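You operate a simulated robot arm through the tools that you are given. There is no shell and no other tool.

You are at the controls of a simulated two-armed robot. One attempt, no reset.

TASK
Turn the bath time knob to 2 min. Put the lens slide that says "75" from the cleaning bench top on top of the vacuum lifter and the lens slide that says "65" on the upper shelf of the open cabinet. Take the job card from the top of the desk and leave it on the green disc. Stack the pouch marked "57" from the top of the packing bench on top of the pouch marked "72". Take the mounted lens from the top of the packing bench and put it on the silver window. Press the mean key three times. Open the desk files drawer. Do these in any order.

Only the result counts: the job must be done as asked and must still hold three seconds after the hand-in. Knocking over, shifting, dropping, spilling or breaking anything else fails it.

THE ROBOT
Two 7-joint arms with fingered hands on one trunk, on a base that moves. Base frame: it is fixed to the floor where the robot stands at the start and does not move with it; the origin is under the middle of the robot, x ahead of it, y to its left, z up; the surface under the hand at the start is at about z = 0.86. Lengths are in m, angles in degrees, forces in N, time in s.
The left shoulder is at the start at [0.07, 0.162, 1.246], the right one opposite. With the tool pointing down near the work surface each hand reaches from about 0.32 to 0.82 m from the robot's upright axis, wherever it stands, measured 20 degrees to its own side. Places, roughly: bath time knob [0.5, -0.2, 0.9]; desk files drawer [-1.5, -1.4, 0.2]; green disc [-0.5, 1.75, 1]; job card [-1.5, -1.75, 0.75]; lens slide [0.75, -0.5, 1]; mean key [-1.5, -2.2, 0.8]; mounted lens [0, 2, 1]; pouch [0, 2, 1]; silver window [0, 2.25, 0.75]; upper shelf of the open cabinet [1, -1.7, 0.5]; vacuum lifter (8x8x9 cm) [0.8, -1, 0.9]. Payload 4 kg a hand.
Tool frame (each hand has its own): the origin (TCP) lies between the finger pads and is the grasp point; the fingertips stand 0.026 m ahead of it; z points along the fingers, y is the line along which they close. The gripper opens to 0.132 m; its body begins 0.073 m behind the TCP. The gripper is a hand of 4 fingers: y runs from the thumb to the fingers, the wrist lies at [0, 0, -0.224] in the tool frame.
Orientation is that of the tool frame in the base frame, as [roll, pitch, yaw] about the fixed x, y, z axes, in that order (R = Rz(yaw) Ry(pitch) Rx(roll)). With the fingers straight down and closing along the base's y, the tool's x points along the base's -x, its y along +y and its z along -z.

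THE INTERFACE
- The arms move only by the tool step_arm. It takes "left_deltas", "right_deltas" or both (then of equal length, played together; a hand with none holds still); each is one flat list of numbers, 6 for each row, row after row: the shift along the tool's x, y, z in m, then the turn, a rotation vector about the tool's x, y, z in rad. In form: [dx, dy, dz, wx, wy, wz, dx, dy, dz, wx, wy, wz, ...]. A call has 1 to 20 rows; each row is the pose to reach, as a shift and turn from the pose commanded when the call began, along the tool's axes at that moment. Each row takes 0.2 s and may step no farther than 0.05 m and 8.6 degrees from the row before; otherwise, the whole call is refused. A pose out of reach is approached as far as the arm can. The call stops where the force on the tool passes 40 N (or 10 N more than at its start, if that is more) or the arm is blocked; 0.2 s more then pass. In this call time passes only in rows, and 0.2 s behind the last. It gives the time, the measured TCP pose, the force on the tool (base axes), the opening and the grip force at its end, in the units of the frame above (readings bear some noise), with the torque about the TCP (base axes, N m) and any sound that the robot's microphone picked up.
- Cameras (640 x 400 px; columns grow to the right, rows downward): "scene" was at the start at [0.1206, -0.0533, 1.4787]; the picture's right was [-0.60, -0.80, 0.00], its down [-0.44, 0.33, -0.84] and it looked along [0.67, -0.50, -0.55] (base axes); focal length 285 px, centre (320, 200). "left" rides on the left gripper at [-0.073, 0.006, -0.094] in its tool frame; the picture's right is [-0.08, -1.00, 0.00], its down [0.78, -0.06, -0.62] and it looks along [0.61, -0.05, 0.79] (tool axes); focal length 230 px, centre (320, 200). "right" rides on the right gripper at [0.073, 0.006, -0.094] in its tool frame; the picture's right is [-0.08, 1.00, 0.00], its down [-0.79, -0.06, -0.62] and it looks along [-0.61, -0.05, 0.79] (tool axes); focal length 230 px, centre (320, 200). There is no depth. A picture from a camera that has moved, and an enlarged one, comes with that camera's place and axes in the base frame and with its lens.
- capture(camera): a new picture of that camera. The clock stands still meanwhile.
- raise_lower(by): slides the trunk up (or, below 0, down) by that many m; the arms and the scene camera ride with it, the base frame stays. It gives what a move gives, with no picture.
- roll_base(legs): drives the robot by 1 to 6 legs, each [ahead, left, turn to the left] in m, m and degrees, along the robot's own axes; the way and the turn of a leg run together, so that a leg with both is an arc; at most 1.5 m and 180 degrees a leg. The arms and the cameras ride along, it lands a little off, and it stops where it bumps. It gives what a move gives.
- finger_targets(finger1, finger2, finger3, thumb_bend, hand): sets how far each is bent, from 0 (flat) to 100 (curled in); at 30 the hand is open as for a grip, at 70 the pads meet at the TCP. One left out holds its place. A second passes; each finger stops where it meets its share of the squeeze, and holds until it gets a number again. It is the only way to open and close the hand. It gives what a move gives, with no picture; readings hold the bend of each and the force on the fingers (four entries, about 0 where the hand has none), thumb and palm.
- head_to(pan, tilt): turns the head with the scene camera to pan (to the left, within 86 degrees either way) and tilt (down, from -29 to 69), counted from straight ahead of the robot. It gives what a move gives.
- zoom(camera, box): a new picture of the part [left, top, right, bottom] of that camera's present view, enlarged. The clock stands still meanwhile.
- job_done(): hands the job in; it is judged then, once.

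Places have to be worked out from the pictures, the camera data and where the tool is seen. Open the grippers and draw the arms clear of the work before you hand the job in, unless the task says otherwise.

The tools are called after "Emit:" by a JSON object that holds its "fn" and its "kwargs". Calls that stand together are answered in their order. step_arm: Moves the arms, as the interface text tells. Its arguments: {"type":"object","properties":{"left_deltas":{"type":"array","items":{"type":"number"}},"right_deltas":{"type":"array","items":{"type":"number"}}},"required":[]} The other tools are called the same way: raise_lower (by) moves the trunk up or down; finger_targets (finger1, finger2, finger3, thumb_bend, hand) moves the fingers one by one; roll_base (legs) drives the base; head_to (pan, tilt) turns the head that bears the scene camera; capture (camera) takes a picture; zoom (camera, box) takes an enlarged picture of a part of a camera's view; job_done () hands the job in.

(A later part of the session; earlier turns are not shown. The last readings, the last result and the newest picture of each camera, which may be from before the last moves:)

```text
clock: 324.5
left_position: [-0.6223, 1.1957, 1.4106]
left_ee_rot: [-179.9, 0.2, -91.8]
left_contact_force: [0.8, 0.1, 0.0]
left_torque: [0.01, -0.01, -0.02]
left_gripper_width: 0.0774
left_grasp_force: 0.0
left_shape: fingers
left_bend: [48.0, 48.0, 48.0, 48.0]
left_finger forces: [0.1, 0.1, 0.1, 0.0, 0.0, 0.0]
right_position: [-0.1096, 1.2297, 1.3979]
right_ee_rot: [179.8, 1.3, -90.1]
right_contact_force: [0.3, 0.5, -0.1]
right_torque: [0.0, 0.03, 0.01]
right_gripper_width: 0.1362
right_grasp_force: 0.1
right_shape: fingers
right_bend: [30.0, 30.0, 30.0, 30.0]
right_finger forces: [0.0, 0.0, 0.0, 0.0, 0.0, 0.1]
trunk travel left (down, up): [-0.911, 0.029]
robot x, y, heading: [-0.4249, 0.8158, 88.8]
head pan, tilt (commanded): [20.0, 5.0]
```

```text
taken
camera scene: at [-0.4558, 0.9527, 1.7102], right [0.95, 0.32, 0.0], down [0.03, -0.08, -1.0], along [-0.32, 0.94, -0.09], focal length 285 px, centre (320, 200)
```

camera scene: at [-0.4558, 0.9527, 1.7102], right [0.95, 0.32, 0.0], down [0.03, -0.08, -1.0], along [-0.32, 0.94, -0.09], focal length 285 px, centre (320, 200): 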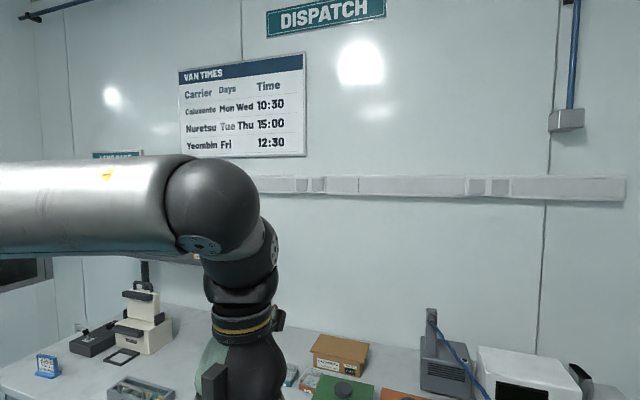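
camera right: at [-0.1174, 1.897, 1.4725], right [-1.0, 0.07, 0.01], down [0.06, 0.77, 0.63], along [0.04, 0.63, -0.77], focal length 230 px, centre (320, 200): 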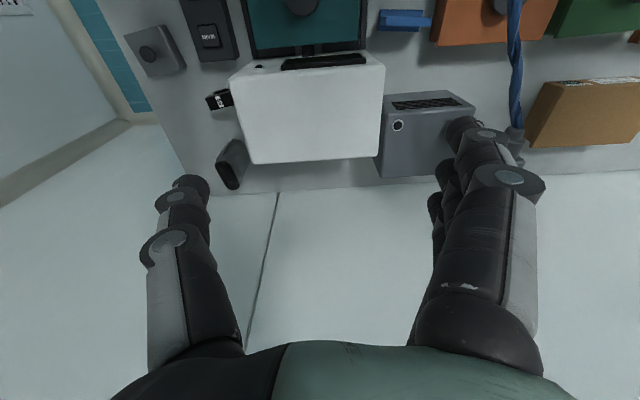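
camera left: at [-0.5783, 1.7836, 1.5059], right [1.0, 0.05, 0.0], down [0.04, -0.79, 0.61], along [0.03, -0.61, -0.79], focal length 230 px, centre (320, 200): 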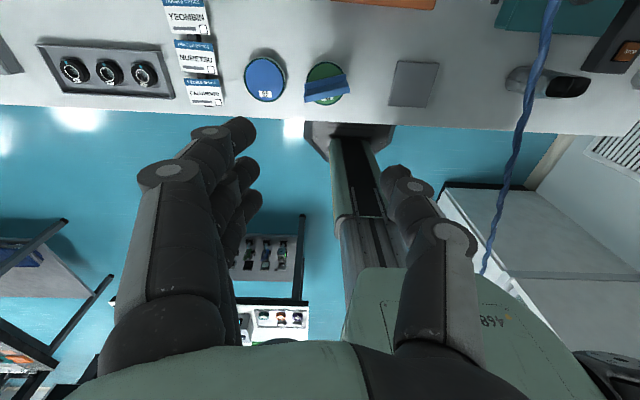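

The wall chart is no help. I return to the bench and use the right-hand camera, kept above the hose, to inspect the two other pouches for their numbers.

Emit:
{"fn": "roll_base", "kwargs": {"legs": [[0.42, -0.08, 0]]}}

Emit:
{"fn": "step_arm", "kwargs": {"right_deltas": [0.0, -0.02, 0.03, 0, 0, 0.14, 0.0, -0.04, 0.06, 0, 0, 0.28, 0.0, -0.06, 0.09, 0, 0, 0.42, 0.0, -0.08, 0.12, 0, 0, 0.56, 0.0, -0.1, 0.14, 0, 0, 0.7, 0.0, -0.1, 0.15, 0, 0, 0.84]}}

Emit:
{"fn": "capture", "kwargs": {"camera": "right"}}

Emit:
{"fn": "zoom", "kwargs": {"camera": "right", "box": [150, 0, 450, 200]}}

```text
clock: 327.2
left_position: [-0.5283, 1.6156, 1.4105]
left_ee_rot: [-179.9, 0.3, -92.3]
left_contact_force: [0.3, -0.6, -0.2]
left_torque: [0.04, -0.01, 0.01]
left_gripper_width: 0.0774
left_grasp_force: 0.0
left_shape: fingers
left_bend: [48.0, 48.0, 48.0, 48.0]
left_finger forces: [0.0, 0.0, 0.1, 0.0, 0.1, 0.1]
right_position: [-0.0148, 1.6457, 1.3991]
right_ee_rot: [179.9, 1.5, -90.7]
right_contact_force: [0.0, 0.7, 0.5]
right_torque: [0.03, 0.0, -0.01]
right_gripper_width: 0.136
right_grasp_force: 0.0
right_shape: fingers
right_bend: [30.0, 30.0, 30.0, 30.0]
right_finger forces: [0.0, 0.0, 0.0, 0.1, 0.0, 0.0]
trunk travel left (down, up): [-0.911, 0.029]
robot x, y, heading: [-0.3339, 1.2383, 88.2]
head pan, tilt (commanded): [20.0, 5.0]
```

```text
clock: 328.6
left_position: [-0.5276, 1.6191, 1.4109]
left_ee_rot: [-179.9, 0.2, -92.3]
left_contact_force: [0.3, 0.2, -0.6]
left_torque: [-0.03, 0.01, -0.01]
left_gripper_width: 0.0774
left_grasp_force: 0.1
left_shape: fingers
left_bend: [48.0, 48.0, 48.0, 48.0]
left_finger forces: [0.1, 0.0, 0.0, 0.1, 0.1, 0.1]
right_position: [0.0855, 1.6532, 1.2469]
right_ee_rot: [178.8, 0.8, -139.0]
right_contact_force: [-0.1, -0.6, -0.5]
right_torque: [-0.02, 0.02, -0.04]
right_gripper_width: 0.1361
right_grasp_force: 0.0
right_shape: fingers
right_bend: [30.0, 30.0, 30.0, 30.0]
right_finger forces: [0.0, 0.0, 0.1, 0.0, 0.0, 0.1]
trunk travel left (down, up): [-0.911, 0.029]
robot x, y, heading: [-0.3354, 1.2386, 88.2]
head pan, tilt (commanded): [20.0, 5.0]
```

```text
taken
camera right: at [0.0268, 1.6067, 1.3388], right [-0.6, 0.8, 0.02], down [0.63, 0.45, 0.63], along [0.49, 0.39, -0.78], focal length 230 px, centre (320, 200)
```

right: 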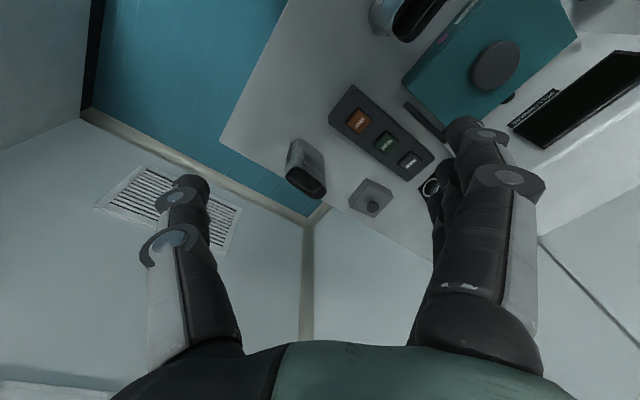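

```text
2.00 times, centred on (300, 100) of right
camera zoom: at [0.0268, 1.6067, 1.3388], right [-0.6, 0.8, 0.02], down [0.63, 0.45, 0.63], along [0.49, 0.39, -0.78], focal length 460 px, centre (360, 400)
```

zoom: 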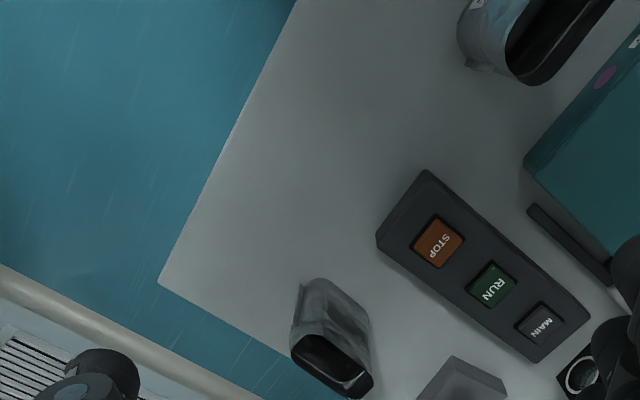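

No label on the sides seen so far. The left-hand camera looks back toward the robot, so I move the right hand back and bring the left hand over the right part of the bench to see the far faces.

Emit:
{"fn": "step_arm", "kwargs": {"right_deltas": [0.0219, -0.0252, -0.0333, 0, 0, 0, 0.0437, -0.0503, -0.0667, 0, 0, 0, 0.0656, -0.0755, -0.1, 0, 0, 0, 0.0875, -0.1006, -0.1333, 0, 0, 0, 0.1093, -0.1258, -0.1667, 0, 0, 0, 0.1312, -0.1509, -0.2, 0, 0, 0]}}

Emit:
{"fn": "step_arm", "kwargs": {"left_deltas": [-0.0225, -0.0382, 0.0073, 0, 0, 0, -0.0449, -0.0765, 0.0145, 0, 0, 0, -0.0674, -0.1147, 0.0218, 0, 0, 0, -0.0898, -0.1529, 0.0291, 0, 0, 0, -0.1123, -0.1911, 0.0364, 0, 0, 0, -0.1347, -0.2294, 0.0436, 0, 0, 0, -0.1572, -0.2676, 0.0509, 0, 0, 0, -0.1796, -0.3058, 0.0582, 0, 0, 0, -0.2021, -0.344, 0.0655, 0, 0, 0, -0.2245, -0.3823, 0.0727, 0, 0, 0, -0.247, -0.4205, 0.08, 0, 0, 0]}}

Emit:
{"fn": "capture", "kwargs": {"camera": "left"}}

```text
clock: 330.0
left_position: [-0.53, 1.6165, 1.4107]
left_ee_rot: [-179.9, 0.3, -92.3]
left_contact_force: [0.3, -0.7, 0.5]
left_torque: [0.01, -0.02, 0.02]
left_gripper_width: 0.0777
left_grasp_force: 0.1
left_shape: fingers
left_bend: [48.0, 48.0, 48.0, 48.0]
left_finger forces: [0.1, 0.0, 0.1, 0.0, 0.1, 0.1]
right_position: [-0.0505, 1.5251, 1.3582]
right_ee_rot: [179.1, 0.9, -138.9]
right_contact_force: [-0.3, -1.5, -0.1]
right_torque: [0.04, -0.05, 0.02]
right_gripper_width: 0.136
right_grasp_force: 0.1
right_shape: fingers
right_bend: [30.0, 30.0, 30.0, 30.0]
right_finger forces: [0.0, 0.1, 0.0, 0.1, 0.1, 0.1]
right hand out of reach, approached as far as the arm can: row 1, 2, 3, 4, 5, 6
trunk travel left (down, up): [-0.911, 0.029]
robot x, y, heading: [-0.3335, 1.2322, 88.2]
head pan, tilt (commanded): [20.0, 5.0]
```

```text
clock: 332.6
left_position: [-0.2108, 1.8214, 1.3631]
left_ee_rot: [-176.4, 0.0, -89.1]
left_contact_force: [-0.1, 0.0, -1.0]
left_torque: [-0.02, -0.01, -0.02]
left_gripper_width: 0.0776
left_grasp_force: 0.1
left_shape: fingers
left_bend: [48.0, 48.0, 48.0, 48.0]
left_finger forces: [0.0, 0.0, 0.0, 0.0, 0.1, 0.0]
left hand out of reach, approached as far as the arm can: row 9, 10, 11
right_position: [-0.0475, 1.5295, 1.3567]
right_ee_rot: [178.9, 0.6, -138.9]
right_contact_force: [-0.2, -0.4, -0.4]
right_torque: [0.0, -0.03, 0.03]
right_gripper_width: 0.1358
right_grasp_force: 0.1
right_shape: fingers
right_bend: [30.0, 30.0, 30.0, 30.0]
right_finger forces: [0.1, 0.0, 0.0, 0.0, 0.0, 0.0]
trunk travel left (down, up): [-0.911, 0.029]
robot x, y, heading: [-0.3356, 1.2346, 88.3]
head pan, tilt (commanded): [20.0, 5.0]
stopped in row 11 (left hand): the arm was blocked; the commanded pose is now the measured one
```

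```text
taken
camera left: at [-0.2236, 1.8942, 1.4555], right [0.99, 0.09, 0.06], down [0.03, -0.78, 0.62], along [0.11, -0.61, -0.78], focal length 230 px, centre (320, 200)
```

left: 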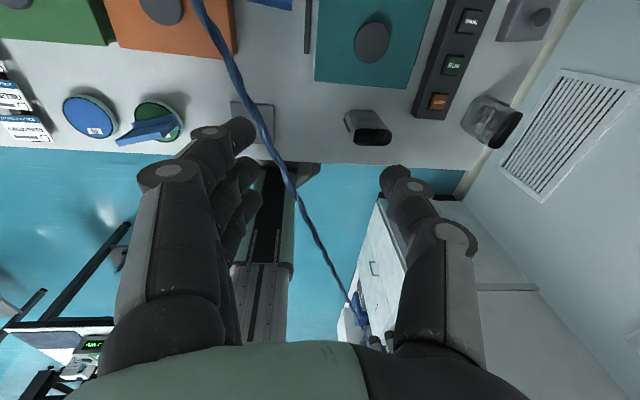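

Emit:
{"fn": "zoom", "kwargs": {"camera": "left", "box": [320, 60, 560, 180]}}

Emit:
{"fn": "zoom", "kwargs": {"camera": "left", "box": [200, 0, 560, 180]}}

```text
2.67 times, centred on (440, 120) of left
camera zoom: at [-0.2236, 1.8942, 1.4555], right [0.99, 0.09, 0.06], down [0.03, -0.78, 0.62], along [0.11, -0.61, -0.78], focal length 614 px, centre (0, 413)
```

zoom: 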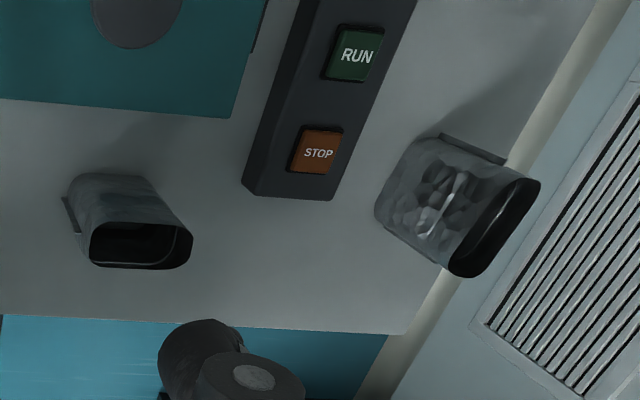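

```text
1.78 times, centred on (380, 90) of left
camera zoom: at [-0.2236, 1.8942, 1.4555], right [0.99, 0.09, 0.06], down [0.03, -0.78, 0.62], along [0.11, -0.61, -0.78], focal length 409 px, centre (213, 396)
```

zoom: 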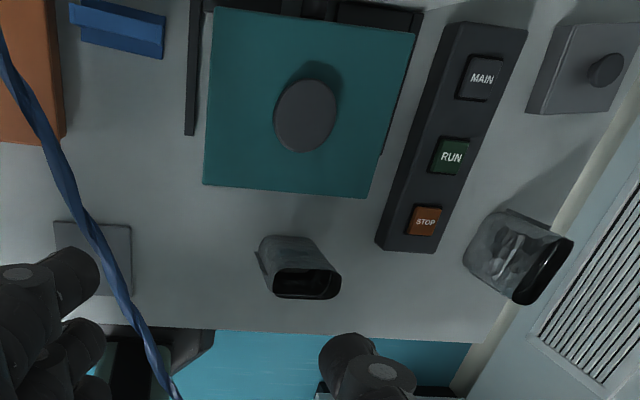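

The visible faces of the right-hand pouch carry no number. I return the left hand and bring the right hand around to look at that pouch's other face from the front right.

Emit:
{"fn": "step_arm", "kwargs": {"left_deltas": [0.0182, 0.0378, -0.0038, 0, 0, 0, 0.0363, 0.0756, -0.0075, 0, 0, 0, 0.0545, 0.1134, -0.0113, 0, 0, 0, 0.0727, 0.1512, -0.015, 0, 0, 0, 0.0908, 0.1889, -0.0188, 0, 0, 0, 0.109, 0.2267, -0.0225, 0, 0, 0, 0.1271, 0.2645, -0.0263, 0, 0, 0, 0.1453, 0.3023, -0.03, 0, 0, 0]}}

Emit:
{"fn": "step_arm", "kwargs": {"right_deltas": [-0.0322, -0.0287, 0.015, 0, 0, -0.09, -0.0643, -0.0573, 0.03, 0, 0, -0.18, -0.0965, -0.086, 0.045, 0, 0, -0.27, -0.1287, -0.1147, 0.06, 0, 0, -0.36, -0.1608, -0.1433, 0.075, 0, 0, -0.45, -0.193, -0.172, 0.09, 0, 0, -0.54, -0.2252, -0.2007, 0.105, 0, 0, -0.63, -0.2573, -0.2293, 0.12, 0, 0, -0.72]}}

Emit:
{"fn": "capture", "kwargs": {"camera": "right"}}

```text
clock: 334.4
left_position: [-0.5157, 1.672, 1.3736]
left_ee_rot: [-176.5, 0.2, -89.3]
left_contact_force: [-0.4, 0.2, 0.8]
left_torque: [0.0, -0.05, 0.0]
left_gripper_width: 0.0775
left_grasp_force: 0.1
left_shape: fingers
left_bend: [48.0, 48.0, 48.0, 48.0]
left_finger forces: [0.0, 0.1, 0.0, 0.0, 0.0, 0.1]
right_position: [-0.0509, 1.5271, 1.3574]
right_ee_rot: [179.0, 0.9, -138.9]
right_contact_force: [-0.6, -0.1, 0.7]
right_torque: [-0.01, -0.04, 0.03]
right_gripper_width: 0.1358
right_grasp_force: 0.1
right_shape: fingers
right_bend: [30.0, 30.0, 30.0, 30.0]
right_finger forces: [0.1, 0.0, 0.0, 0.1, 0.1, 0.1]
trunk travel left (down, up): [-0.911, 0.029]
robot x, y, heading: [-0.3344, 1.2332, 88.3]
head pan, tilt (commanded): [20.0, 5.0]
```

```text
clock: 336.2
left_position: [-0.5114, 1.6723, 1.3749]
left_ee_rot: [-176.5, 0.0, -89.3]
left_contact_force: [0.4, 0.5, -0.9]
left_torque: [-0.01, -0.01, -0.06]
left_gripper_width: 0.0775
left_grasp_force: 0.0
left_shape: fingers
left_bend: [48.0, 48.0, 48.0, 48.0]
left_finger forces: [0.0, 0.0, 0.0, 0.0, 0.0, 0.0]
right_position: [0.0202, 1.5693, 1.2878]
right_ee_rot: [179.7, 1.3, -97.5]
right_contact_force: [0.5, -0.1, -0.6]
right_torque: [0.03, 0.01, 0.0]
right_gripper_width: 0.1358
right_grasp_force: 0.0
right_shape: fingers
right_bend: [30.0, 30.0, 30.0, 30.0]
right_finger forces: [0.0, 0.0, 0.0, 0.1, 0.0, 0.0]
right hand out of reach, approached as far as the arm can: row 1, 2, 3, 4, 5, 6, 7, 8
trunk travel left (down, up): [-0.911, 0.029]
robot x, y, heading: [-0.3352, 1.2373, 87.9]
head pan, tilt (commanded): [20.0, 5.0]
```

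```text
taken
camera right: at [0.0052, 1.4949, 1.378], right [-0.98, 0.21, 0.01], down [0.17, 0.76, 0.63], along [0.13, 0.62, -0.77], focal length 230 px, centre (320, 200)
```

right: 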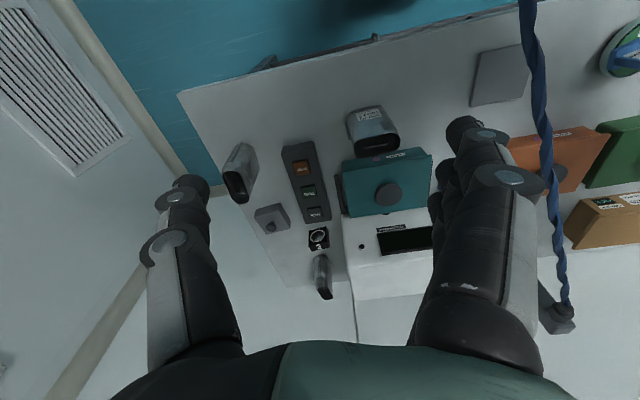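

Emit:
{"fn": "zoom", "kwargs": {"camera": "right", "box": [200, 120, 300, 220]}}

Emit:
{"fn": "zoom", "kwargs": {"camera": "right", "box": [270, 210, 370, 310]}}

Emit:
{"fn": "zoom", "kwargs": {"camera": "right", "box": [320, 90, 420, 170]}}

```text
4.00 times, centred on (250, 170) of right
camera zoom: at [0.0052, 1.4949, 1.378], right [-0.98, 0.21, 0.01], down [0.17, 0.76, 0.63], along [0.13, 0.62, -0.77], focal length 920 px, centre (600, 320)
```

zoom: 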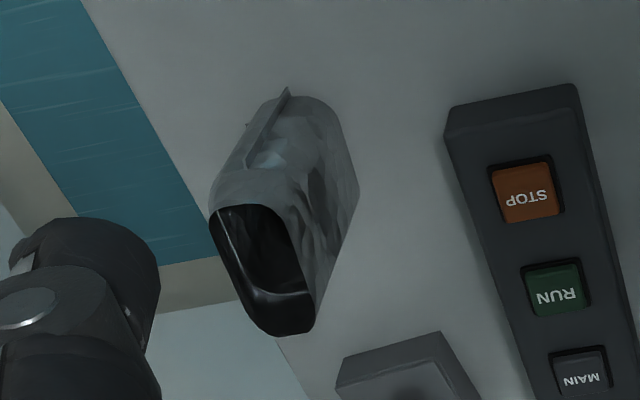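

```text
4.00 times, centred on (320, 260) of right
camera zoom: at [0.0052, 1.4949, 1.378], right [-0.98, 0.21, 0.01], down [0.17, 0.76, 0.63], along [0.13, 0.62, -0.77], focal length 920 px, centre (320, -40)
```

zoom: 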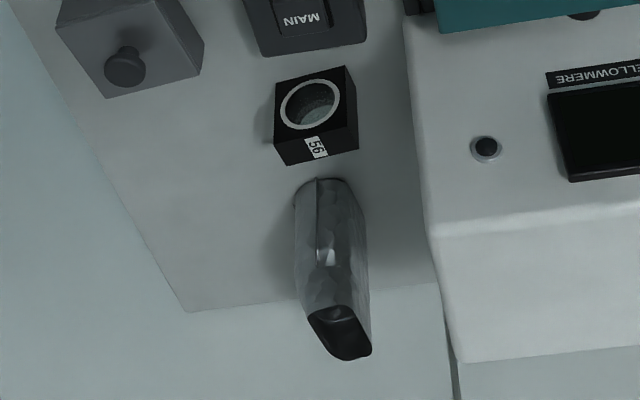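

```text
5.00 times, centred on (370, 130) of right
camera zoom: at [0.0052, 1.4949, 1.378], right [-0.98, 0.21, 0.01], down [0.17, 0.76, 0.63], along [0.13, 0.62, -0.77], focal length 1150 px, centre (70, 550)
```

zoom: 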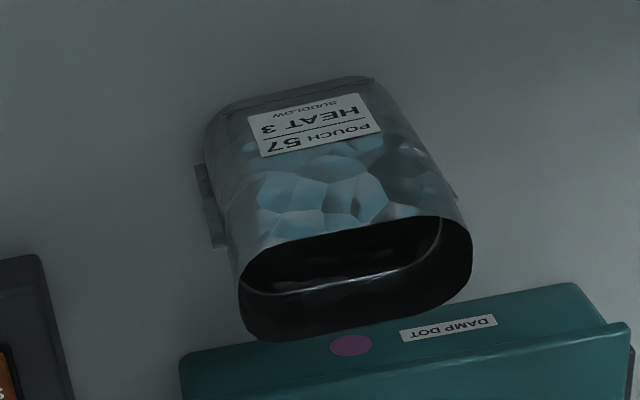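

The remaining hidden faces point toward +x. I turn the robot 65° to its right in place (arms stay above 1.25, over the hose) so that the left hand, whose camera looks straight down when tilted forward, can reach over there.

Emit:
{"fn": "roll_base", "kwargs": {"legs": [[0, 0, -35]]}}

Emit:
{"fn": "head_to", "kwargs": {"pan": 10, "tilt": 40}}

Emit:
{"fn": "capture", "kwargs": {"camera": "scene"}}

```text
clock: 338.3
left_position: [-0.2261, 1.6951, 1.3742]
left_ee_rot: [-176.4, 0.0, -124.8]
left_contact_force: [0.1, -0.1, -0.5]
left_torque: [-0.01, 0.03, 0.02]
left_gripper_width: 0.0773
left_grasp_force: 0.0
left_shape: fingers
left_bend: [48.0, 48.0, 48.0, 48.0]
left_finger forces: [0.0, 0.1, 0.0, 0.1, 0.0, 0.0]
right_position: [0.1469, 1.301, 1.2881]
right_ee_rot: [179.7, 1.2, -133.1]
right_contact_force: [0.8, -0.5, 0.4]
right_torque: [0.02, -0.02, -0.01]
right_gripper_width: 0.1361
right_grasp_force: 0.1
right_shape: fingers
right_bend: [30.0, 30.0, 30.0, 30.0]
right_finger forces: [0.0, 0.0, 0.0, 0.1, 0.0, 0.0]
trunk travel left (down, up): [-0.911, 0.029]
robot x, y, heading: [-0.3308, 1.2364, 52.5]
head pan, tilt (commanded): [20.0, 5.0]
```

```text
clock: 339.3
left_position: [-0.2266, 1.6946, 1.3741]
left_ee_rot: [-176.7, 0.1, -124.8]
left_contact_force: [0.6, -0.7, -1.0]
left_torque: [-0.02, 0.03, 0.02]
left_gripper_width: 0.0775
left_grasp_force: 0.0
left_shape: fingers
left_bend: [48.0, 48.0, 48.0, 48.0]
left_finger forces: [0.0, 0.1, 0.0, 0.0, 0.1, 0.1]
right_position: [0.1469, 1.3011, 1.2884]
right_ee_rot: [179.7, 1.1, -133.1]
right_contact_force: [-0.5, -0.4, 0.7]
right_torque: [-0.01, -0.01, -0.04]
right_gripper_width: 0.1357
right_grasp_force: 0.0
right_shape: fingers
right_bend: [30.0, 30.0, 30.0, 30.0]
right_finger forces: [0.0, 0.0, 0.0, 0.1, 0.0, 0.0]
trunk travel left (down, up): [-0.911, 0.029]
robot x, y, heading: [-0.337, 1.2345, 52.6]
head pan, tilt (commanded): [10.0, 40.0]
```

```text
taken
camera scene: at [-0.2665, 1.3517, 1.6546], right [0.89, -0.46, 0.0], down [-0.29, -0.57, -0.77], along [0.35, 0.68, -0.64], focal length 285 px, centre (320, 200)
```

scene: 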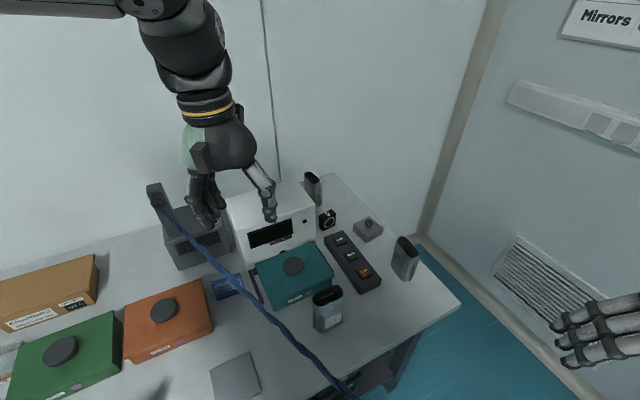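

I turn a further 25° right, then extend the left hand with a 38° forward tilt toward the right end of the bench.

Emit:
{"fn": "roll_base", "kwargs": {"legs": [[0, 0, -25]]}}

Emit:
{"fn": "capture", "kwargs": {"camera": "left"}}

```text
clock: 340.9
left_position: [-0.0431, 1.6072, 1.3748]
left_ee_rot: [-176.5, 0.1, -149.7]
left_contact_force: [-0.4, -0.6, 1.4]
left_torque: [0.0, 0.0, 0.0]
left_gripper_width: 0.0775
left_grasp_force: 0.0
left_shape: fingers
left_bend: [48.0, 48.0, 48.0, 48.0]
left_finger forces: [0.0, 0.1, 0.0, 0.0, 0.1, 0.1]
right_position: [0.128, 1.0927, 1.2879]
right_ee_rot: [179.8, 1.2, -158.0]
right_contact_force: [0.1, 0.2, 0.4]
right_torque: [-0.03, 0.0, 0.02]
right_gripper_width: 0.1361
right_grasp_force: 0.1
right_shape: fingers
right_bend: [30.0, 30.0, 30.0, 30.0]
right_finger forces: [0.1, 0.0, 0.0, 0.0, 0.0, 0.0]
trunk travel left (down, up): [-0.911, 0.029]
robot x, y, heading: [-0.3364, 1.2372, 28.3]
head pan, tilt (commanded): [10.0, 40.0]
```

```text
taken
camera left: at [0.0137, 1.6531, 1.4674], right [0.57, -0.82, 0.06], down [-0.67, -0.42, 0.62], along [-0.48, -0.39, -0.78], focal length 230 px, centre (320, 200)
```

left: 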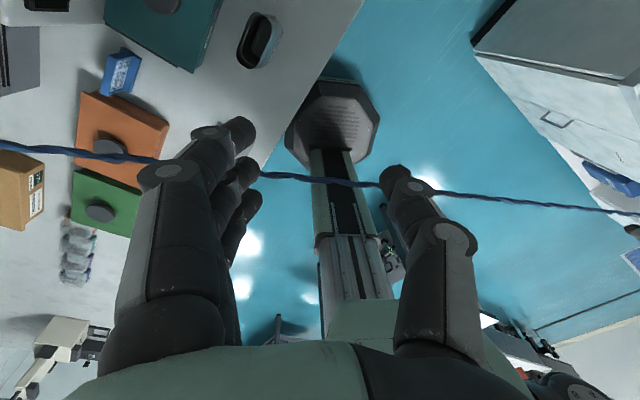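

I extend the left hand to about (0.35, 1.67, 1.15), tilting it 38° so its camera looks straight down beside the right pouch.

Emit:
{"fn": "step_arm", "kwargs": {"left_deltas": [-0.0371, -0.013, 0.015, -0.006, -0.0663, 0, -0.0742, -0.026, 0.032, -0.012, -0.1326, 0, -0.1113, -0.0391, 0.052, -0.018, -0.1989, 0, -0.1484, -0.0521, 0.074, -0.024, -0.2652, 0, -0.1856, -0.0651, 0.098, -0.03, -0.3315, 0, -0.2227, -0.0781, 0.124, -0.036, -0.3978, 0, -0.2598, -0.0911, 0.15, -0.042, -0.4641, 0, -0.2969, -0.1042, 0.178, -0.048, -0.5304, 0, -0.334, -0.1172, 0.206, -0.054, -0.5967, 0, -0.3711, -0.1302, 0.2334, -0.061, -0.663, 0]}}

Emit:
{"fn": "capture", "kwargs": {"camera": "left"}}

Emit:
{"fn": "capture", "kwargs": {"camera": "scene"}}

```text
clock: 343.1
left_position: [0.354, 1.6685, 1.1468]
left_ee_rot: [-179.9, 38.0, -148.4]
left_contact_force: [-0.6, -0.1, -0.2]
left_torque: [-0.02, -0.01, 0.01]
left_gripper_width: 0.0773
left_grasp_force: 0.0
left_shape: fingers
left_bend: [48.0, 48.0, 48.0, 48.0]
left_finger forces: [0.0, 0.1, 0.1, 0.0, 0.1, 0.1]
right_position: [0.1308, 1.0914, 1.2861]
right_ee_rot: [179.5, 1.1, -158.0]
right_contact_force: [-0.6, 0.4, 0.4]
right_torque: [0.03, 0.02, -0.02]
right_gripper_width: 0.1359
right_grasp_force: 0.1
right_shape: fingers
right_bend: [30.0, 30.0, 30.0, 30.0]
right_finger forces: [0.0, 0.0, 0.1, 0.0, 0.1, 0.0]
trunk travel left (down, up): [-0.911, 0.029]
robot x, y, heading: [-0.3388, 1.2359, 28.1]
head pan, tilt (commanded): [10.0, 40.0]
```

```text
taken
camera left: at [0.3519, 1.6729, 1.2658], right [0.57, -0.82, 0.05], down [-0.82, -0.57, 0.0], along [0.03, -0.04, -1.0], focal length 230 px, centre (320, 200)
```

left: 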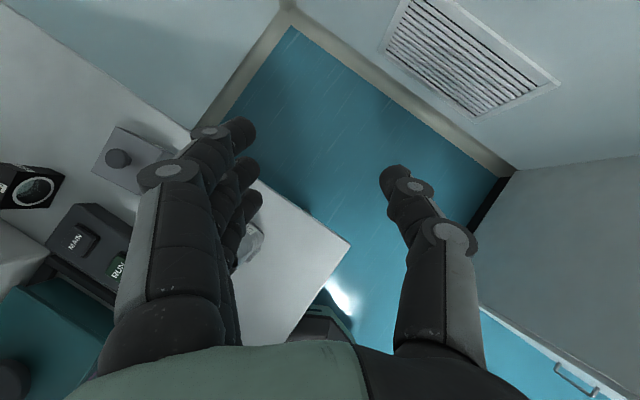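

```text
taken
camera scene: at [-0.2218, 1.3109, 1.6544], right [0.61, -0.79, 0.0], down [-0.51, -0.39, -0.77], along [0.6, 0.47, -0.64], focal length 285 px, centre (320, 200)
```

scene: 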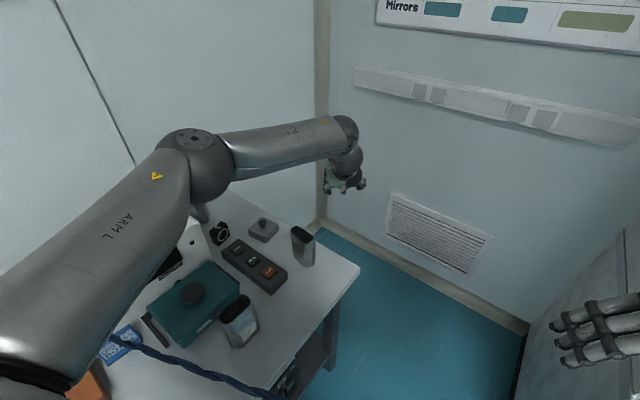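

The fingers hide the pouch; I open the left hand wide and look again.

Emit:
{"fn": "finger_targets", "kwargs": {"hand": "left", "finger1": 5, "finger2": 5, "finger3": 5, "thumb_bend": 5}}

Emit:
{"fn": "capture", "kwargs": {"camera": "left"}}

Emit:
{"fn": "zoom", "kwargs": {"camera": "left", "box": [190, 180, 310, 300]}}

```text
clock: 344.1
left_position: [0.3521, 1.6687, 1.1466]
left_ee_rot: [-179.8, 37.9, -148.4]
left_contact_force: [-0.3, 0.2, -0.1]
left_torque: [0.0, 0.02, -0.03]
left_gripper_width: 0.1774
left_grasp_force: 0.0
left_shape: fingers
left_bend: [5.0, 5.0, 5.0, 5.0]
left_finger forces: [0.0, 0.1, 0.1, 0.1, 0.0, 0.1]
right_position: [0.1277, 1.0927, 1.2879]
right_ee_rot: [179.8, 1.2, -158.1]
right_contact_force: [-1.0, 0.5, -0.1]
right_torque: [-0.02, -0.02, 0.03]
right_gripper_width: 0.1359
right_grasp_force: 0.0
right_shape: fingers
right_bend: [30.0, 30.0, 30.0, 30.0]
right_finger forces: [0.0, 0.0, 0.0, 0.1, 0.0, 0.0]
trunk travel left (down, up): [-0.911, 0.029]
robot x, y, heading: [-0.3361, 1.2327, 27.9]
head pan, tilt (commanded): [10.0, 40.0]
```

```text
taken
camera left: at [0.3492, 1.6739, 1.267], right [0.57, -0.82, 0.05], down [-0.82, -0.57, 0.0], along [0.03, -0.04, -1.0], focal length 230 px, centre (320, 200)
```

left: 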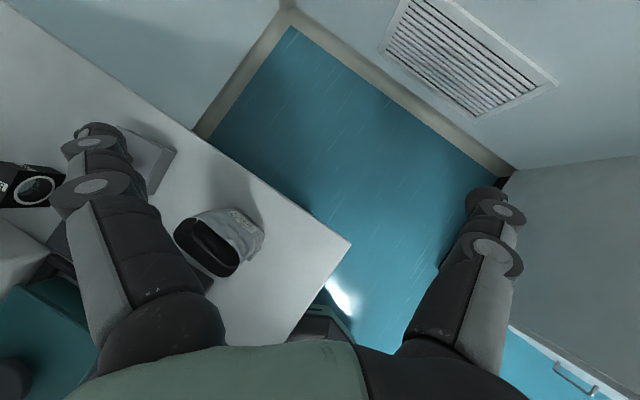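

```text
3.33 times, centred on (250, 240) of left
camera zoom: at [0.3492, 1.6739, 1.267], right [0.57, -0.82, 0.05], down [-0.82, -0.57, 0.0], along [0.03, -0.04, -1.0], focal length 767 px, centre (553, 67)
```

zoom: 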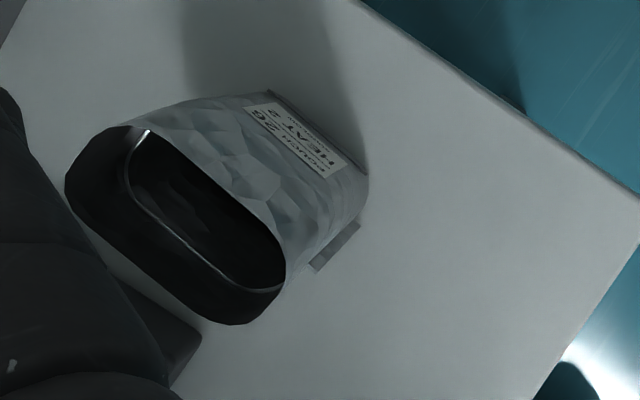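

A label is visible on this pouch. I zoom in to read it.

Emit:
{"fn": "zoom", "kwargs": {"camera": "left", "box": [225, 200, 265, 240]}}

```text
10.00 times, centred on (245, 220) of left
camera zoom: at [0.3492, 1.6739, 1.267], right [0.57, -0.82, 0.05], down [-0.82, -0.57, 0.0], along [0.03, -0.04, -1.0], focal length 2301 px, centre (1070, 0)
```

zoom: 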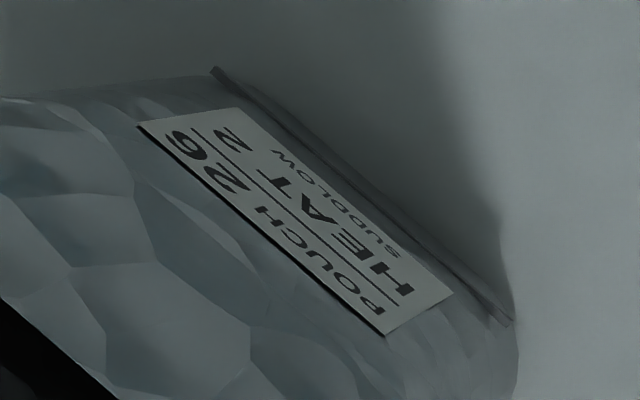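

It reads POUCH 26, so the back pouch must be 72. Now I retract the left hand the way it came and turn back toward the bench to look behind the machine with it.

Emit:
{"fn": "step_arm", "kwargs": {"left_deltas": [0.0148, 0.0153, -0.0405, 0, 0.0663, 0, 0.0297, 0.0305, -0.0811, 0, 0.1326, 0, 0.0445, 0.0458, -0.1216, 0, 0.1989, 0, 0.0593, 0.061, -0.1621, 0, 0.2652, 0, 0.0742, 0.0763, -0.2027, 0, 0.3315, 0, 0.089, 0.0916, -0.2432, 0, 0.3978, 0, 0.1038, 0.1068, -0.2837, 0, 0.4641, 0, 0.1186, 0.1221, -0.3242, 0, 0.5304, 0, 0.1335, 0.1373, -0.3648, 0, 0.5967, 0, 0.1483, 0.1526, -0.4053, 0, 0.663, 0]}}

Emit:
{"fn": "roll_base", "kwargs": {"legs": [[0, 0, 47]]}}

Emit:
{"fn": "capture", "kwargs": {"camera": "scene"}}

```text
clock: 346.3
left_position: [-0.0473, 1.607, 1.3781]
left_ee_rot: [-179.7, 0.0, -148.5]
left_contact_force: [0.1, 0.1, 1.1]
left_torque: [0.01, -0.01, 0.01]
left_gripper_width: 0.1772
left_grasp_force: 0.0
left_shape: fingers
left_bend: [5.0, 5.0, 5.0, 5.0]
left_finger forces: [0.1, 0.0, 0.0, 0.0, 0.1, 0.0]
right_position: [0.1271, 1.0914, 1.2872]
right_ee_rot: [179.7, 1.4, -157.9]
right_contact_force: [0.0, -0.2, 0.3]
right_torque: [0.0, 0.0, 0.03]
right_gripper_width: 0.1357
right_grasp_force: 0.1
right_shape: fingers
right_bend: [30.0, 30.0, 30.0, 30.0]
right_finger forces: [0.0, 0.0, 0.0, 0.0, 0.0, 0.0]
trunk travel left (down, up): [-0.911, 0.029]
robot x, y, heading: [-0.3364, 1.2362, 27.7]
head pan, tilt (commanded): [10.0, 40.0]
```

```text
clock: 348.9
left_position: [-0.4033, 1.7032, 1.3771]
left_ee_rot: [-179.7, 0.0, -102.2]
left_contact_force: [0.1, 0.6, 0.8]
left_torque: [-0.01, -0.01, -0.01]
left_gripper_width: 0.1772
left_grasp_force: 0.0
left_shape: fingers
left_bend: [5.0, 5.0, 5.0, 5.0]
left_finger forces: [0.0, 0.1, 0.1, 0.0, 0.0, 0.1]
right_position: [0.0882, 1.4726, 1.2857]
right_ee_rot: [179.6, 1.2, -111.6]
right_contact_force: [1.3, -0.1, -0.2]
right_torque: [-0.02, 0.01, -0.01]
right_gripper_width: 0.136
right_grasp_force: 0.0
right_shape: fingers
right_bend: [30.0, 30.0, 30.0, 30.0]
right_finger forces: [0.0, 0.0, 0.1, 0.1, 0.1, 0.0]
trunk travel left (down, up): [-0.911, 0.029]
robot x, y, heading: [-0.3376, 1.2343, 74.3]
head pan, tilt (commanded): [10.0, 40.0]
```

```text
taken
camera scene: at [-0.313, 1.369, 1.6545], right [0.99, -0.1, 0.0], down [-0.07, -0.64, -0.77], along [0.08, 0.76, -0.64], focal length 285 px, centre (320, 200)
```

scene: 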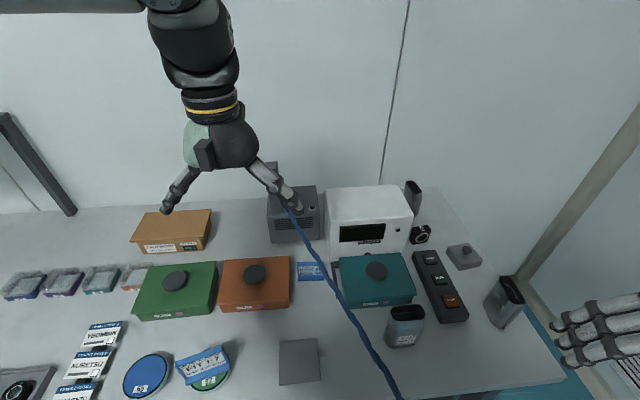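

I advance 7 cm and extend the left hand over the machine with the straight-down camera.

Emit:
{"fn": "roll_base", "kwargs": {"legs": [[0.072, 0.0203, 0]]}}

Emit:
{"fn": "step_arm", "kwargs": {"left_deltas": [-0.0336, -0.0256, 0.0, 0, -0.0603, 0, -0.0672, -0.0511, 0.005, 0, -0.1205, 0, -0.1009, -0.0767, 0.01, 0, -0.1808, 0, -0.1345, -0.1023, 0.02, 0, -0.2411, 0, -0.1681, -0.1278, 0.03, 0, -0.3014, 0, -0.2017, -0.1534, 0.04, 0, -0.3616, 0, -0.2353, -0.1789, 0.05, 0, -0.4219, 0, -0.2689, -0.2045, 0.06, 0, -0.4822, 0, -0.3026, -0.2301, 0.075, 0, -0.5425, 0, -0.3362, -0.2556, 0.09, 0, -0.6027, 0, -0.3698, -0.2812, 0.1, 0, -0.663, 0]}}

Emit:
{"fn": "capture", "kwargs": {"camera": "left"}}

```text
clock: 349.9
left_position: [-0.4035, 1.7645, 1.3828]
left_ee_rot: [-179.9, 0.7, -102.3]
left_contact_force: [-0.1, -1.2, 1.6]
left_torque: [0.11, 0.0, -0.03]
left_gripper_width: 0.1774
left_grasp_force: 0.0
left_shape: fingers
left_bend: [5.0, 5.0, 5.0, 5.0]
left_finger forces: [0.0, 0.0, 0.0, 0.0, 0.0, 0.0]
right_position: [0.0892, 1.5344, 1.2894]
right_ee_rot: [179.6, 1.6, -111.6]
right_contact_force: [0.0, -1.1, 0.7]
right_torque: [0.06, -0.01, 0.01]
right_gripper_width: 0.136
right_grasp_force: 0.1
right_shape: fingers
right_bend: [30.0, 30.0, 30.0, 30.0]
right_finger forces: [0.0, 0.0, 0.0, 0.0, 0.0, 0.1]
trunk travel left (down, up): [-0.911, 0.029]
robot x, y, heading: [-0.3372, 1.3071, 74.1]
head pan, tilt (commanded): [10.0, 40.0]
```

```text
clock: 352.3
left_position: [-0.0632, 2.0799, 1.2979]
left_ee_rot: [-179.4, 38.1, -102.0]
left_contact_force: [0.7, 0.1, -0.7]
left_torque: [-0.01, 0.03, -0.01]
left_gripper_width: 0.1779
left_grasp_force: 0.1
left_shape: fingers
left_bend: [5.0, 5.0, 5.0, 5.0]
left_finger forces: [0.2, 0.1, 0.1, 0.1, 0.0, 0.0]
left hand out of reach, approached as far as the arm can: row 11
right_position: [0.093, 1.5446, 1.287]
right_ee_rot: [179.5, 1.2, -111.6]
right_contact_force: [-0.3, 0.9, -0.6]
right_torque: [-0.01, 0.01, 0.03]
right_gripper_width: 0.1362
right_grasp_force: 0.1
right_shape: fingers
right_bend: [30.0, 30.0, 30.0, 30.0]
right_finger forces: [0.0, 0.0, 0.1, 0.0, 0.1, 0.0]
trunk travel left (down, up): [-0.911, 0.029]
robot x, y, heading: [-0.3316, 1.3092, 74.1]
head pan, tilt (commanded): [10.0, 40.0]
```

```text
taken
camera left: at [-0.0687, 2.08, 1.4171], right [0.99, -0.16, 0.06], down [-0.16, -0.99, 0.0], along [0.06, -0.01, -1.0], focal length 230 px, centre (320, 200)
```

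left: 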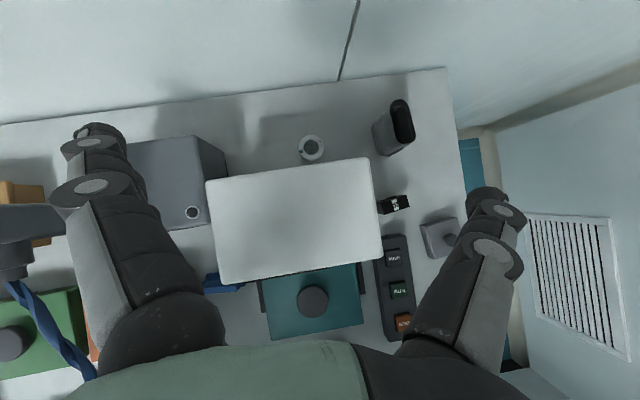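

There it is: a silver ring (the silver window) stands behind the machine at about (-0.037, 2.200), and pouch 72 is the back pouch. I zoom in on both.

Emit:
{"fn": "zoom", "kwargs": {"camera": "left", "box": [270, 110, 430, 230]}}

Emit:
{"fn": "zoom", "kwargs": {"camera": "left", "box": [290, 125, 340, 170]}}

Emit:
{"fn": "zoom", "kwargs": {"camera": "left", "box": [360, 90, 430, 220]}}

```text
3.33 times, centred on (350, 170) of left
camera zoom: at [-0.0687, 2.08, 1.4171], right [0.99, -0.16, 0.06], down [-0.16, -0.99, 0.0], along [0.06, -0.01, -1.0], focal length 767 px, centre (220, 300)
```

zoom: 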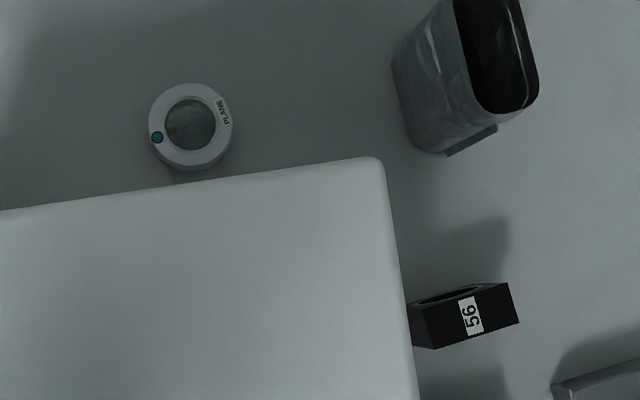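

```text
8.89 times, centred on (315, 148) of left
camera zoom: at [-0.0687, 2.08, 1.4171], right [0.99, -0.16, 0.06], down [-0.16, -0.99, 0.0], along [0.06, -0.01, -1.0], focal length 2045 px, centre (364, 667)
```

zoom: 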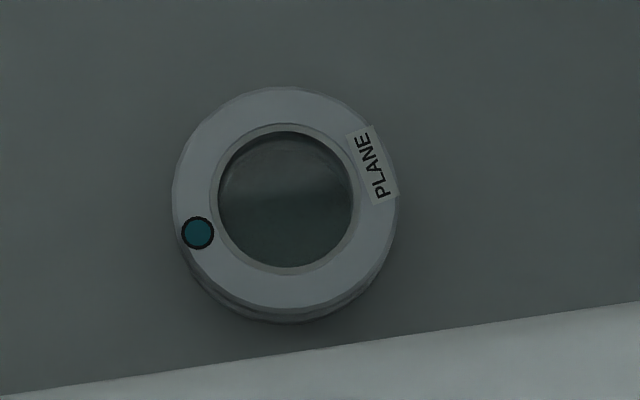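

```text
3.08 times, centred on (395, 155) of left
camera zoom: at [-0.0687, 2.08, 1.4171], right [0.99, -0.16, 0.06], down [-0.16, -0.99, 0.0], along [0.06, -0.01, -1.0], focal length 708 px, centre (89, 338)
```

zoom: 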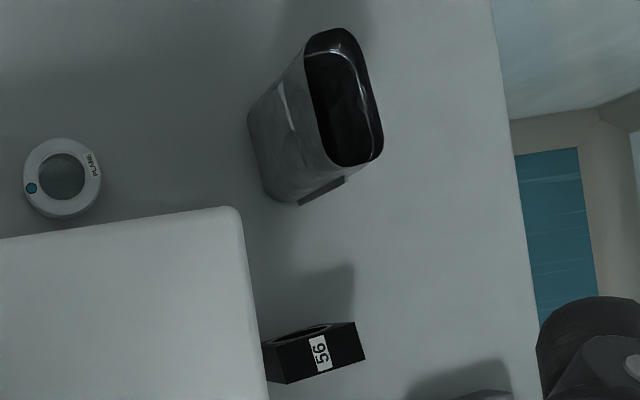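

The silver "PLANE" ring stands at about (-0.039, 2.201); pouch 72 at (0.147, 2.201), top z ≈ 0.975; the lens block at (0.127, 2.035). The left hand with its camera on the far side suits all of these. I retract it and reposition the robot to about (-0.2, 1.32), turned to heading ≈ 20°, so the left arm reaches sideways over the bench.

Emit:
{"fn": "step_arm", "kwargs": {"left_deltas": [0.0269, 0.0148, -0.0282, 0, 0.0603, 0, 0.0539, 0.0295, -0.0564, 0, 0.1205, 0, 0.0808, 0.0443, -0.0847, 0, 0.1808, 0, 0.1078, 0.059, -0.1129, 0, 0.2411, 0, 0.1347, 0.0738, -0.1411, 0, 0.3014, 0, 0.1617, 0.0885, -0.1693, 0, 0.3616, 0, 0.1886, 0.1033, -0.1975, 0, 0.4219, 0, 0.2156, 0.118, -0.2257, 0, 0.4822, 0, 0.2425, 0.1328, -0.254, 0, 0.5425, 0, 0.2695, 0.1475, -0.2822, 0, 0.6027, 0, 0.2964, 0.1623, -0.3104, 0, 0.663, 0]}}

Emit:
{"fn": "roll_base", "kwargs": {"legs": [[0, 0, -50]]}}

Emit:
{"fn": "head_to", "kwargs": {"pan": 40, "tilt": 40}}

Emit:
{"fn": "capture", "kwargs": {"camera": "scene"}}

Emit:
{"fn": "capture", "kwargs": {"camera": "left"}}

```text
clock: 354.7
left_position: [-0.3199, 1.6958, 1.355]
left_ee_rot: [-179.7, 0.1, -102.3]
left_contact_force: [-0.3, -0.6, 0.1]
left_torque: [-0.03, 0.0, 0.0]
left_gripper_width: 0.1776
left_grasp_force: 0.1
left_shape: fingers
left_bend: [5.0, 5.0, 5.0, 5.0]
left_finger forces: [0.0, 0.0, 0.0, 0.0, 0.1, 0.0]
right_position: [0.0886, 1.545, 1.2877]
right_ee_rot: [179.7, 1.3, -111.6]
right_contact_force: [-0.5, 0.9, 0.6]
right_torque: [-0.01, 0.0, 0.02]
right_gripper_width: 0.136
right_grasp_force: 0.0
right_shape: fingers
right_bend: [30.0, 30.0, 30.0, 30.0]
right_finger forces: [0.1, 0.0, 0.0, 0.1, 0.1, 0.0]
trunk travel left (down, up): [-0.911, 0.029]
robot x, y, heading: [-0.3348, 1.3104, 74.3]
head pan, tilt (commanded): [10.0, 40.0]
```

```text
clock: 357.3
left_position: [-0.025, 1.546, 1.355]
left_ee_rot: [-179.9, 0.1, -152.3]
left_contact_force: [-0.1, 0.5, 0.1]
left_torque: [-0.01, 0.01, 0.0]
left_gripper_width: 0.1778
left_grasp_force: 0.0
left_shape: fingers
left_bend: [5.0, 5.0, 5.0, 5.0]
left_finger forces: [0.0, 0.0, 0.0, 0.1, 0.0, 0.0]
right_position: [0.1187, 1.1367, 1.2871]
right_ee_rot: [179.7, 1.1, -161.7]
right_contact_force: [-0.4, 0.1, 0.0]
right_torque: [0.02, 0.01, -0.01]
right_gripper_width: 0.1357
right_grasp_force: 0.1
right_shape: fingers
right_bend: [30.0, 30.0, 30.0, 30.0]
right_finger forces: [0.0, 0.0, 0.1, 0.0, 0.1, 0.0]
trunk travel left (down, up): [-0.911, 0.029]
robot x, y, heading: [-0.3393, 1.3031, 24.3]
head pan, tilt (commanded): [10.0, 40.0]
```

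```text
clock: 358.3
left_position: [-0.0244, 1.5463, 1.3558]
left_ee_rot: [-179.9, 0.1, -152.3]
left_contact_force: [0.4, 0.2, -0.2]
left_torque: [0.0, 0.05, -0.03]
left_gripper_width: 0.1777
left_grasp_force: 0.1
left_shape: fingers
left_bend: [5.0, 5.0, 5.0, 5.0]
left_finger forces: [0.0, 0.0, 0.1, 0.0, 0.0, 0.1]
right_position: [0.1194, 1.1345, 1.2869]
right_ee_rot: [179.7, 1.2, -161.8]
right_contact_force: [0.2, 0.0, 0.1]
right_torque: [0.0, 0.02, 0.03]
right_gripper_width: 0.1362
right_grasp_force: 0.0
right_shape: fingers
right_bend: [30.0, 30.0, 30.0, 30.0]
right_finger forces: [0.1, 0.0, 0.0, 0.0, 0.0, 0.0]
trunk travel left (down, up): [-0.911, 0.029]
robot x, y, heading: [-0.3334, 1.3071, 24.1]
head pan, tilt (commanded): [40.0, 40.0]
```

```text
taken
camera scene: at [-0.253, 1.4058, 1.6545], right [0.9, -0.44, 0.0], down [-0.28, -0.58, -0.77], along [0.33, 0.69, -0.64], focal length 285 px, centre (320, 200)
```

scene: 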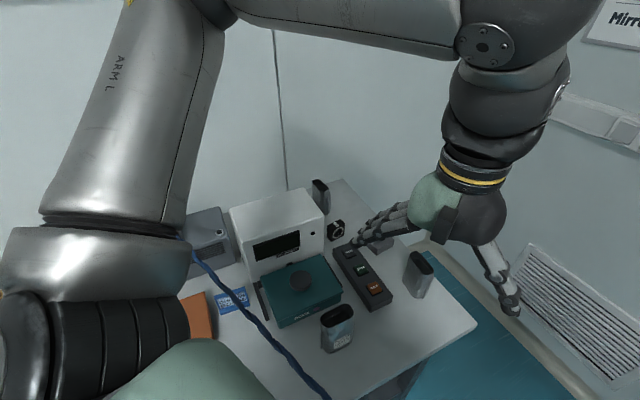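

```text
taken
camera left: at [0.0375, 1.5844, 1.4487], right [0.53, -0.85, 0.0], down [-0.67, -0.42, 0.62], along [-0.52, -0.33, -0.79], focal length 230 px, centre (320, 200)
```

left: 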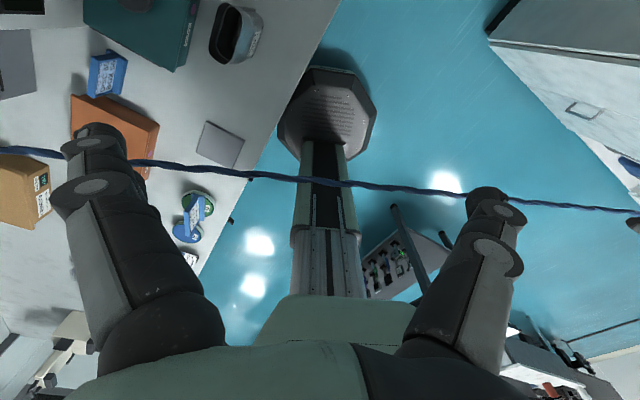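

Before moving, I pull the right hand back closer to the robot so it stays clear of the hood.

Emit:
{"fn": "step_arm", "kwargs": {"right_deltas": [0.0411, 0.003, 0, 0, 0, 0, 0.0822, 0.006, 0, 0, 0, 0, 0.1234, 0.009, 0, 0, 0, 0, 0.1645, 0.012, 0, 0, 0, 0, 0.2056, 0.015, 0, 0, 0, 0]}}

Emit:
{"fn": "head_to", "kwargs": {"pan": -40, "tilt": 40}}

Emit:
{"fn": "capture", "kwargs": {"camera": "scene"}}

```text
clock: 359.5
left_position: [-0.0257, 1.5467, 1.3547]
left_ee_rot: [-179.8, 0.0, -152.3]
left_contact_force: [0.7, 0.0, 0.1]
left_torque: [0.03, 0.03, 0.0]
left_gripper_width: 0.1775
left_grasp_force: 0.0
left_shape: fingers
left_bend: [5.0, 5.0, 5.0, 5.0]
left_finger forces: [0.1, 0.0, 0.0, 0.0, 0.1, 0.0]
right_position: [0.0815, 1.153, 1.3081]
right_ee_rot: [179.6, 1.2, -161.7]
right_contact_force: [-0.7, -1.0, -0.5]
right_torque: [0.0, -0.01, 0.0]
right_gripper_width: 0.1361
right_grasp_force: 0.1
right_shape: fingers
right_bend: [30.0, 30.0, 30.0, 30.0]
right_finger forces: [0.0, 0.0, 0.0, 0.1, 0.0, 0.1]
right hand out of reach, approached as far as the arm can: row 1, 2, 3, 4, 5
trunk travel left (down, up): [-0.911, 0.029]
robot x, y, heading: [-0.3356, 1.3089, 24.3]
head pan, tilt (commanded): [40.0, 40.0]
```

```text
clock: 361.0
left_position: [-0.0238, 1.5449, 1.3545]
left_ee_rot: [-179.8, 0.1, -152.3]
left_contact_force: [-1.0, -0.6, -0.4]
left_torque: [-0.02, 0.01, 0.03]
left_gripper_width: 0.1776
left_grasp_force: 0.0
left_shape: fingers
left_bend: [5.0, 5.0, 5.0, 5.0]
left_finger forces: [0.1, 0.0, 0.1, 0.0, 0.0, 0.0]
right_position: [0.0837, 1.1544, 1.3069]
right_ee_rot: [179.7, 1.1, -161.7]
right_contact_force: [0.4, 1.2, -0.6]
right_torque: [-0.01, -0.01, 0.0]
right_gripper_width: 0.1363
right_grasp_force: 0.0
right_shape: fingers
right_bend: [30.0, 30.0, 30.0, 30.0]
right_finger forces: [0.0, 0.0, 0.0, 0.1, 0.0, 0.1]
trunk travel left (down, up): [-0.911, 0.029]
robot x, y, heading: [-0.3359, 1.3101, 24.0]
head pan, tilt (commanded): [-40.0, 40.0]
```

```text
taken
camera scene: at [-0.2082, 1.3063, 1.6545], right [-0.27, -0.96, 0.0], down [-0.62, 0.18, -0.77], along [0.74, -0.21, -0.64], focal length 285 px, centre (320, 200)
```

scene: 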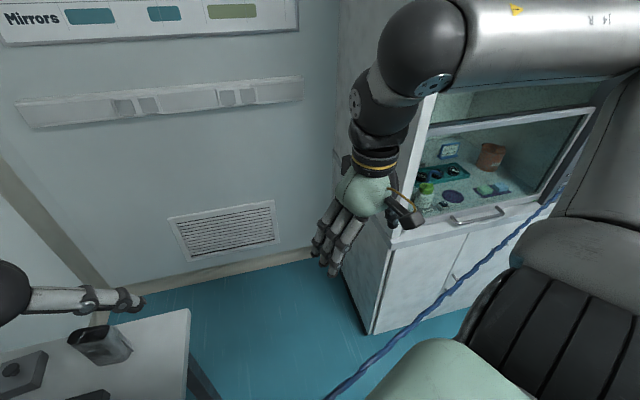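

The hood ends at y ≈ 0.82, so there is room. I move the robot to about (-0.2, 1.325), keeping the mast some 10 cm from the hose.

Emit:
{"fn": "roll_base", "kwargs": {"legs": [[0.1233, -0.0395, 0]]}}

Emit:
{"fn": "capture", "kwargs": {"camera": "scene"}}

Emit:
{"fn": "capture", "kwargs": {"camera": "left"}}

```text
clock: 362.3
left_position: [0.0996, 1.5597, 1.3552]
left_ee_rot: [-179.7, 0.3, -152.2]
left_contact_force: [-0.1, 1.3, 0.6]
left_torque: [-0.01, -0.02, -0.03]
left_gripper_width: 0.1776
left_grasp_force: 0.1
left_shape: fingers
left_bend: [5.0, 5.0, 5.0, 5.0]
left_finger forces: [0.0, 0.0, 0.0, 0.0, 0.0, 0.0]
right_position: [0.2086, 1.1676, 1.3077]
right_ee_rot: [179.7, 1.2, -161.5]
right_contact_force: [-1.0, -0.4, -0.2]
right_torque: [0.02, -0.04, -0.01]
right_gripper_width: 0.136
right_grasp_force: 0.1
right_shape: fingers
right_bend: [30.0, 30.0, 30.0, 30.0]
right_finger forces: [0.0, 0.0, 0.0, 0.0, 0.0, 0.0]
trunk travel left (down, up): [-0.911, 0.029]
robot x, y, heading: [-0.2074, 1.3231, 24.1]
head pan, tilt (commanded): [-40.0, 40.0]
```

```text
taken
camera scene: at [-0.0843, 1.3201, 1.6549], right [-0.27, -0.96, 0.0], down [-0.62, 0.17, -0.77], along [0.74, -0.21, -0.64], focal length 285 px, centre (320, 200)
```

scene: 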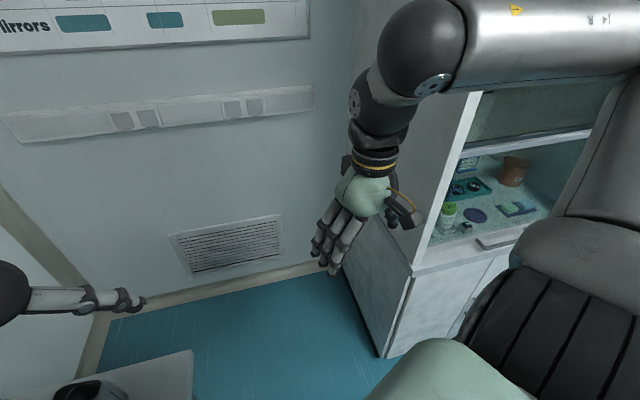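

```text
taken
camera left: at [0.1613, 1.599, 1.4501], right [0.53, -0.85, 0.01], down [-0.67, -0.42, 0.61], along [-0.52, -0.33, -0.79], focal length 230 px, centre (320, 200)
```

left: 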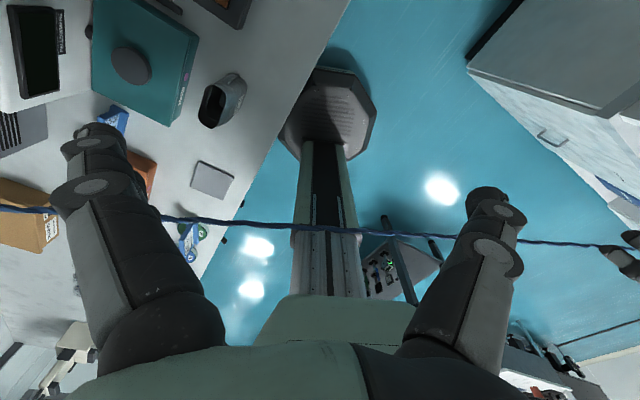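

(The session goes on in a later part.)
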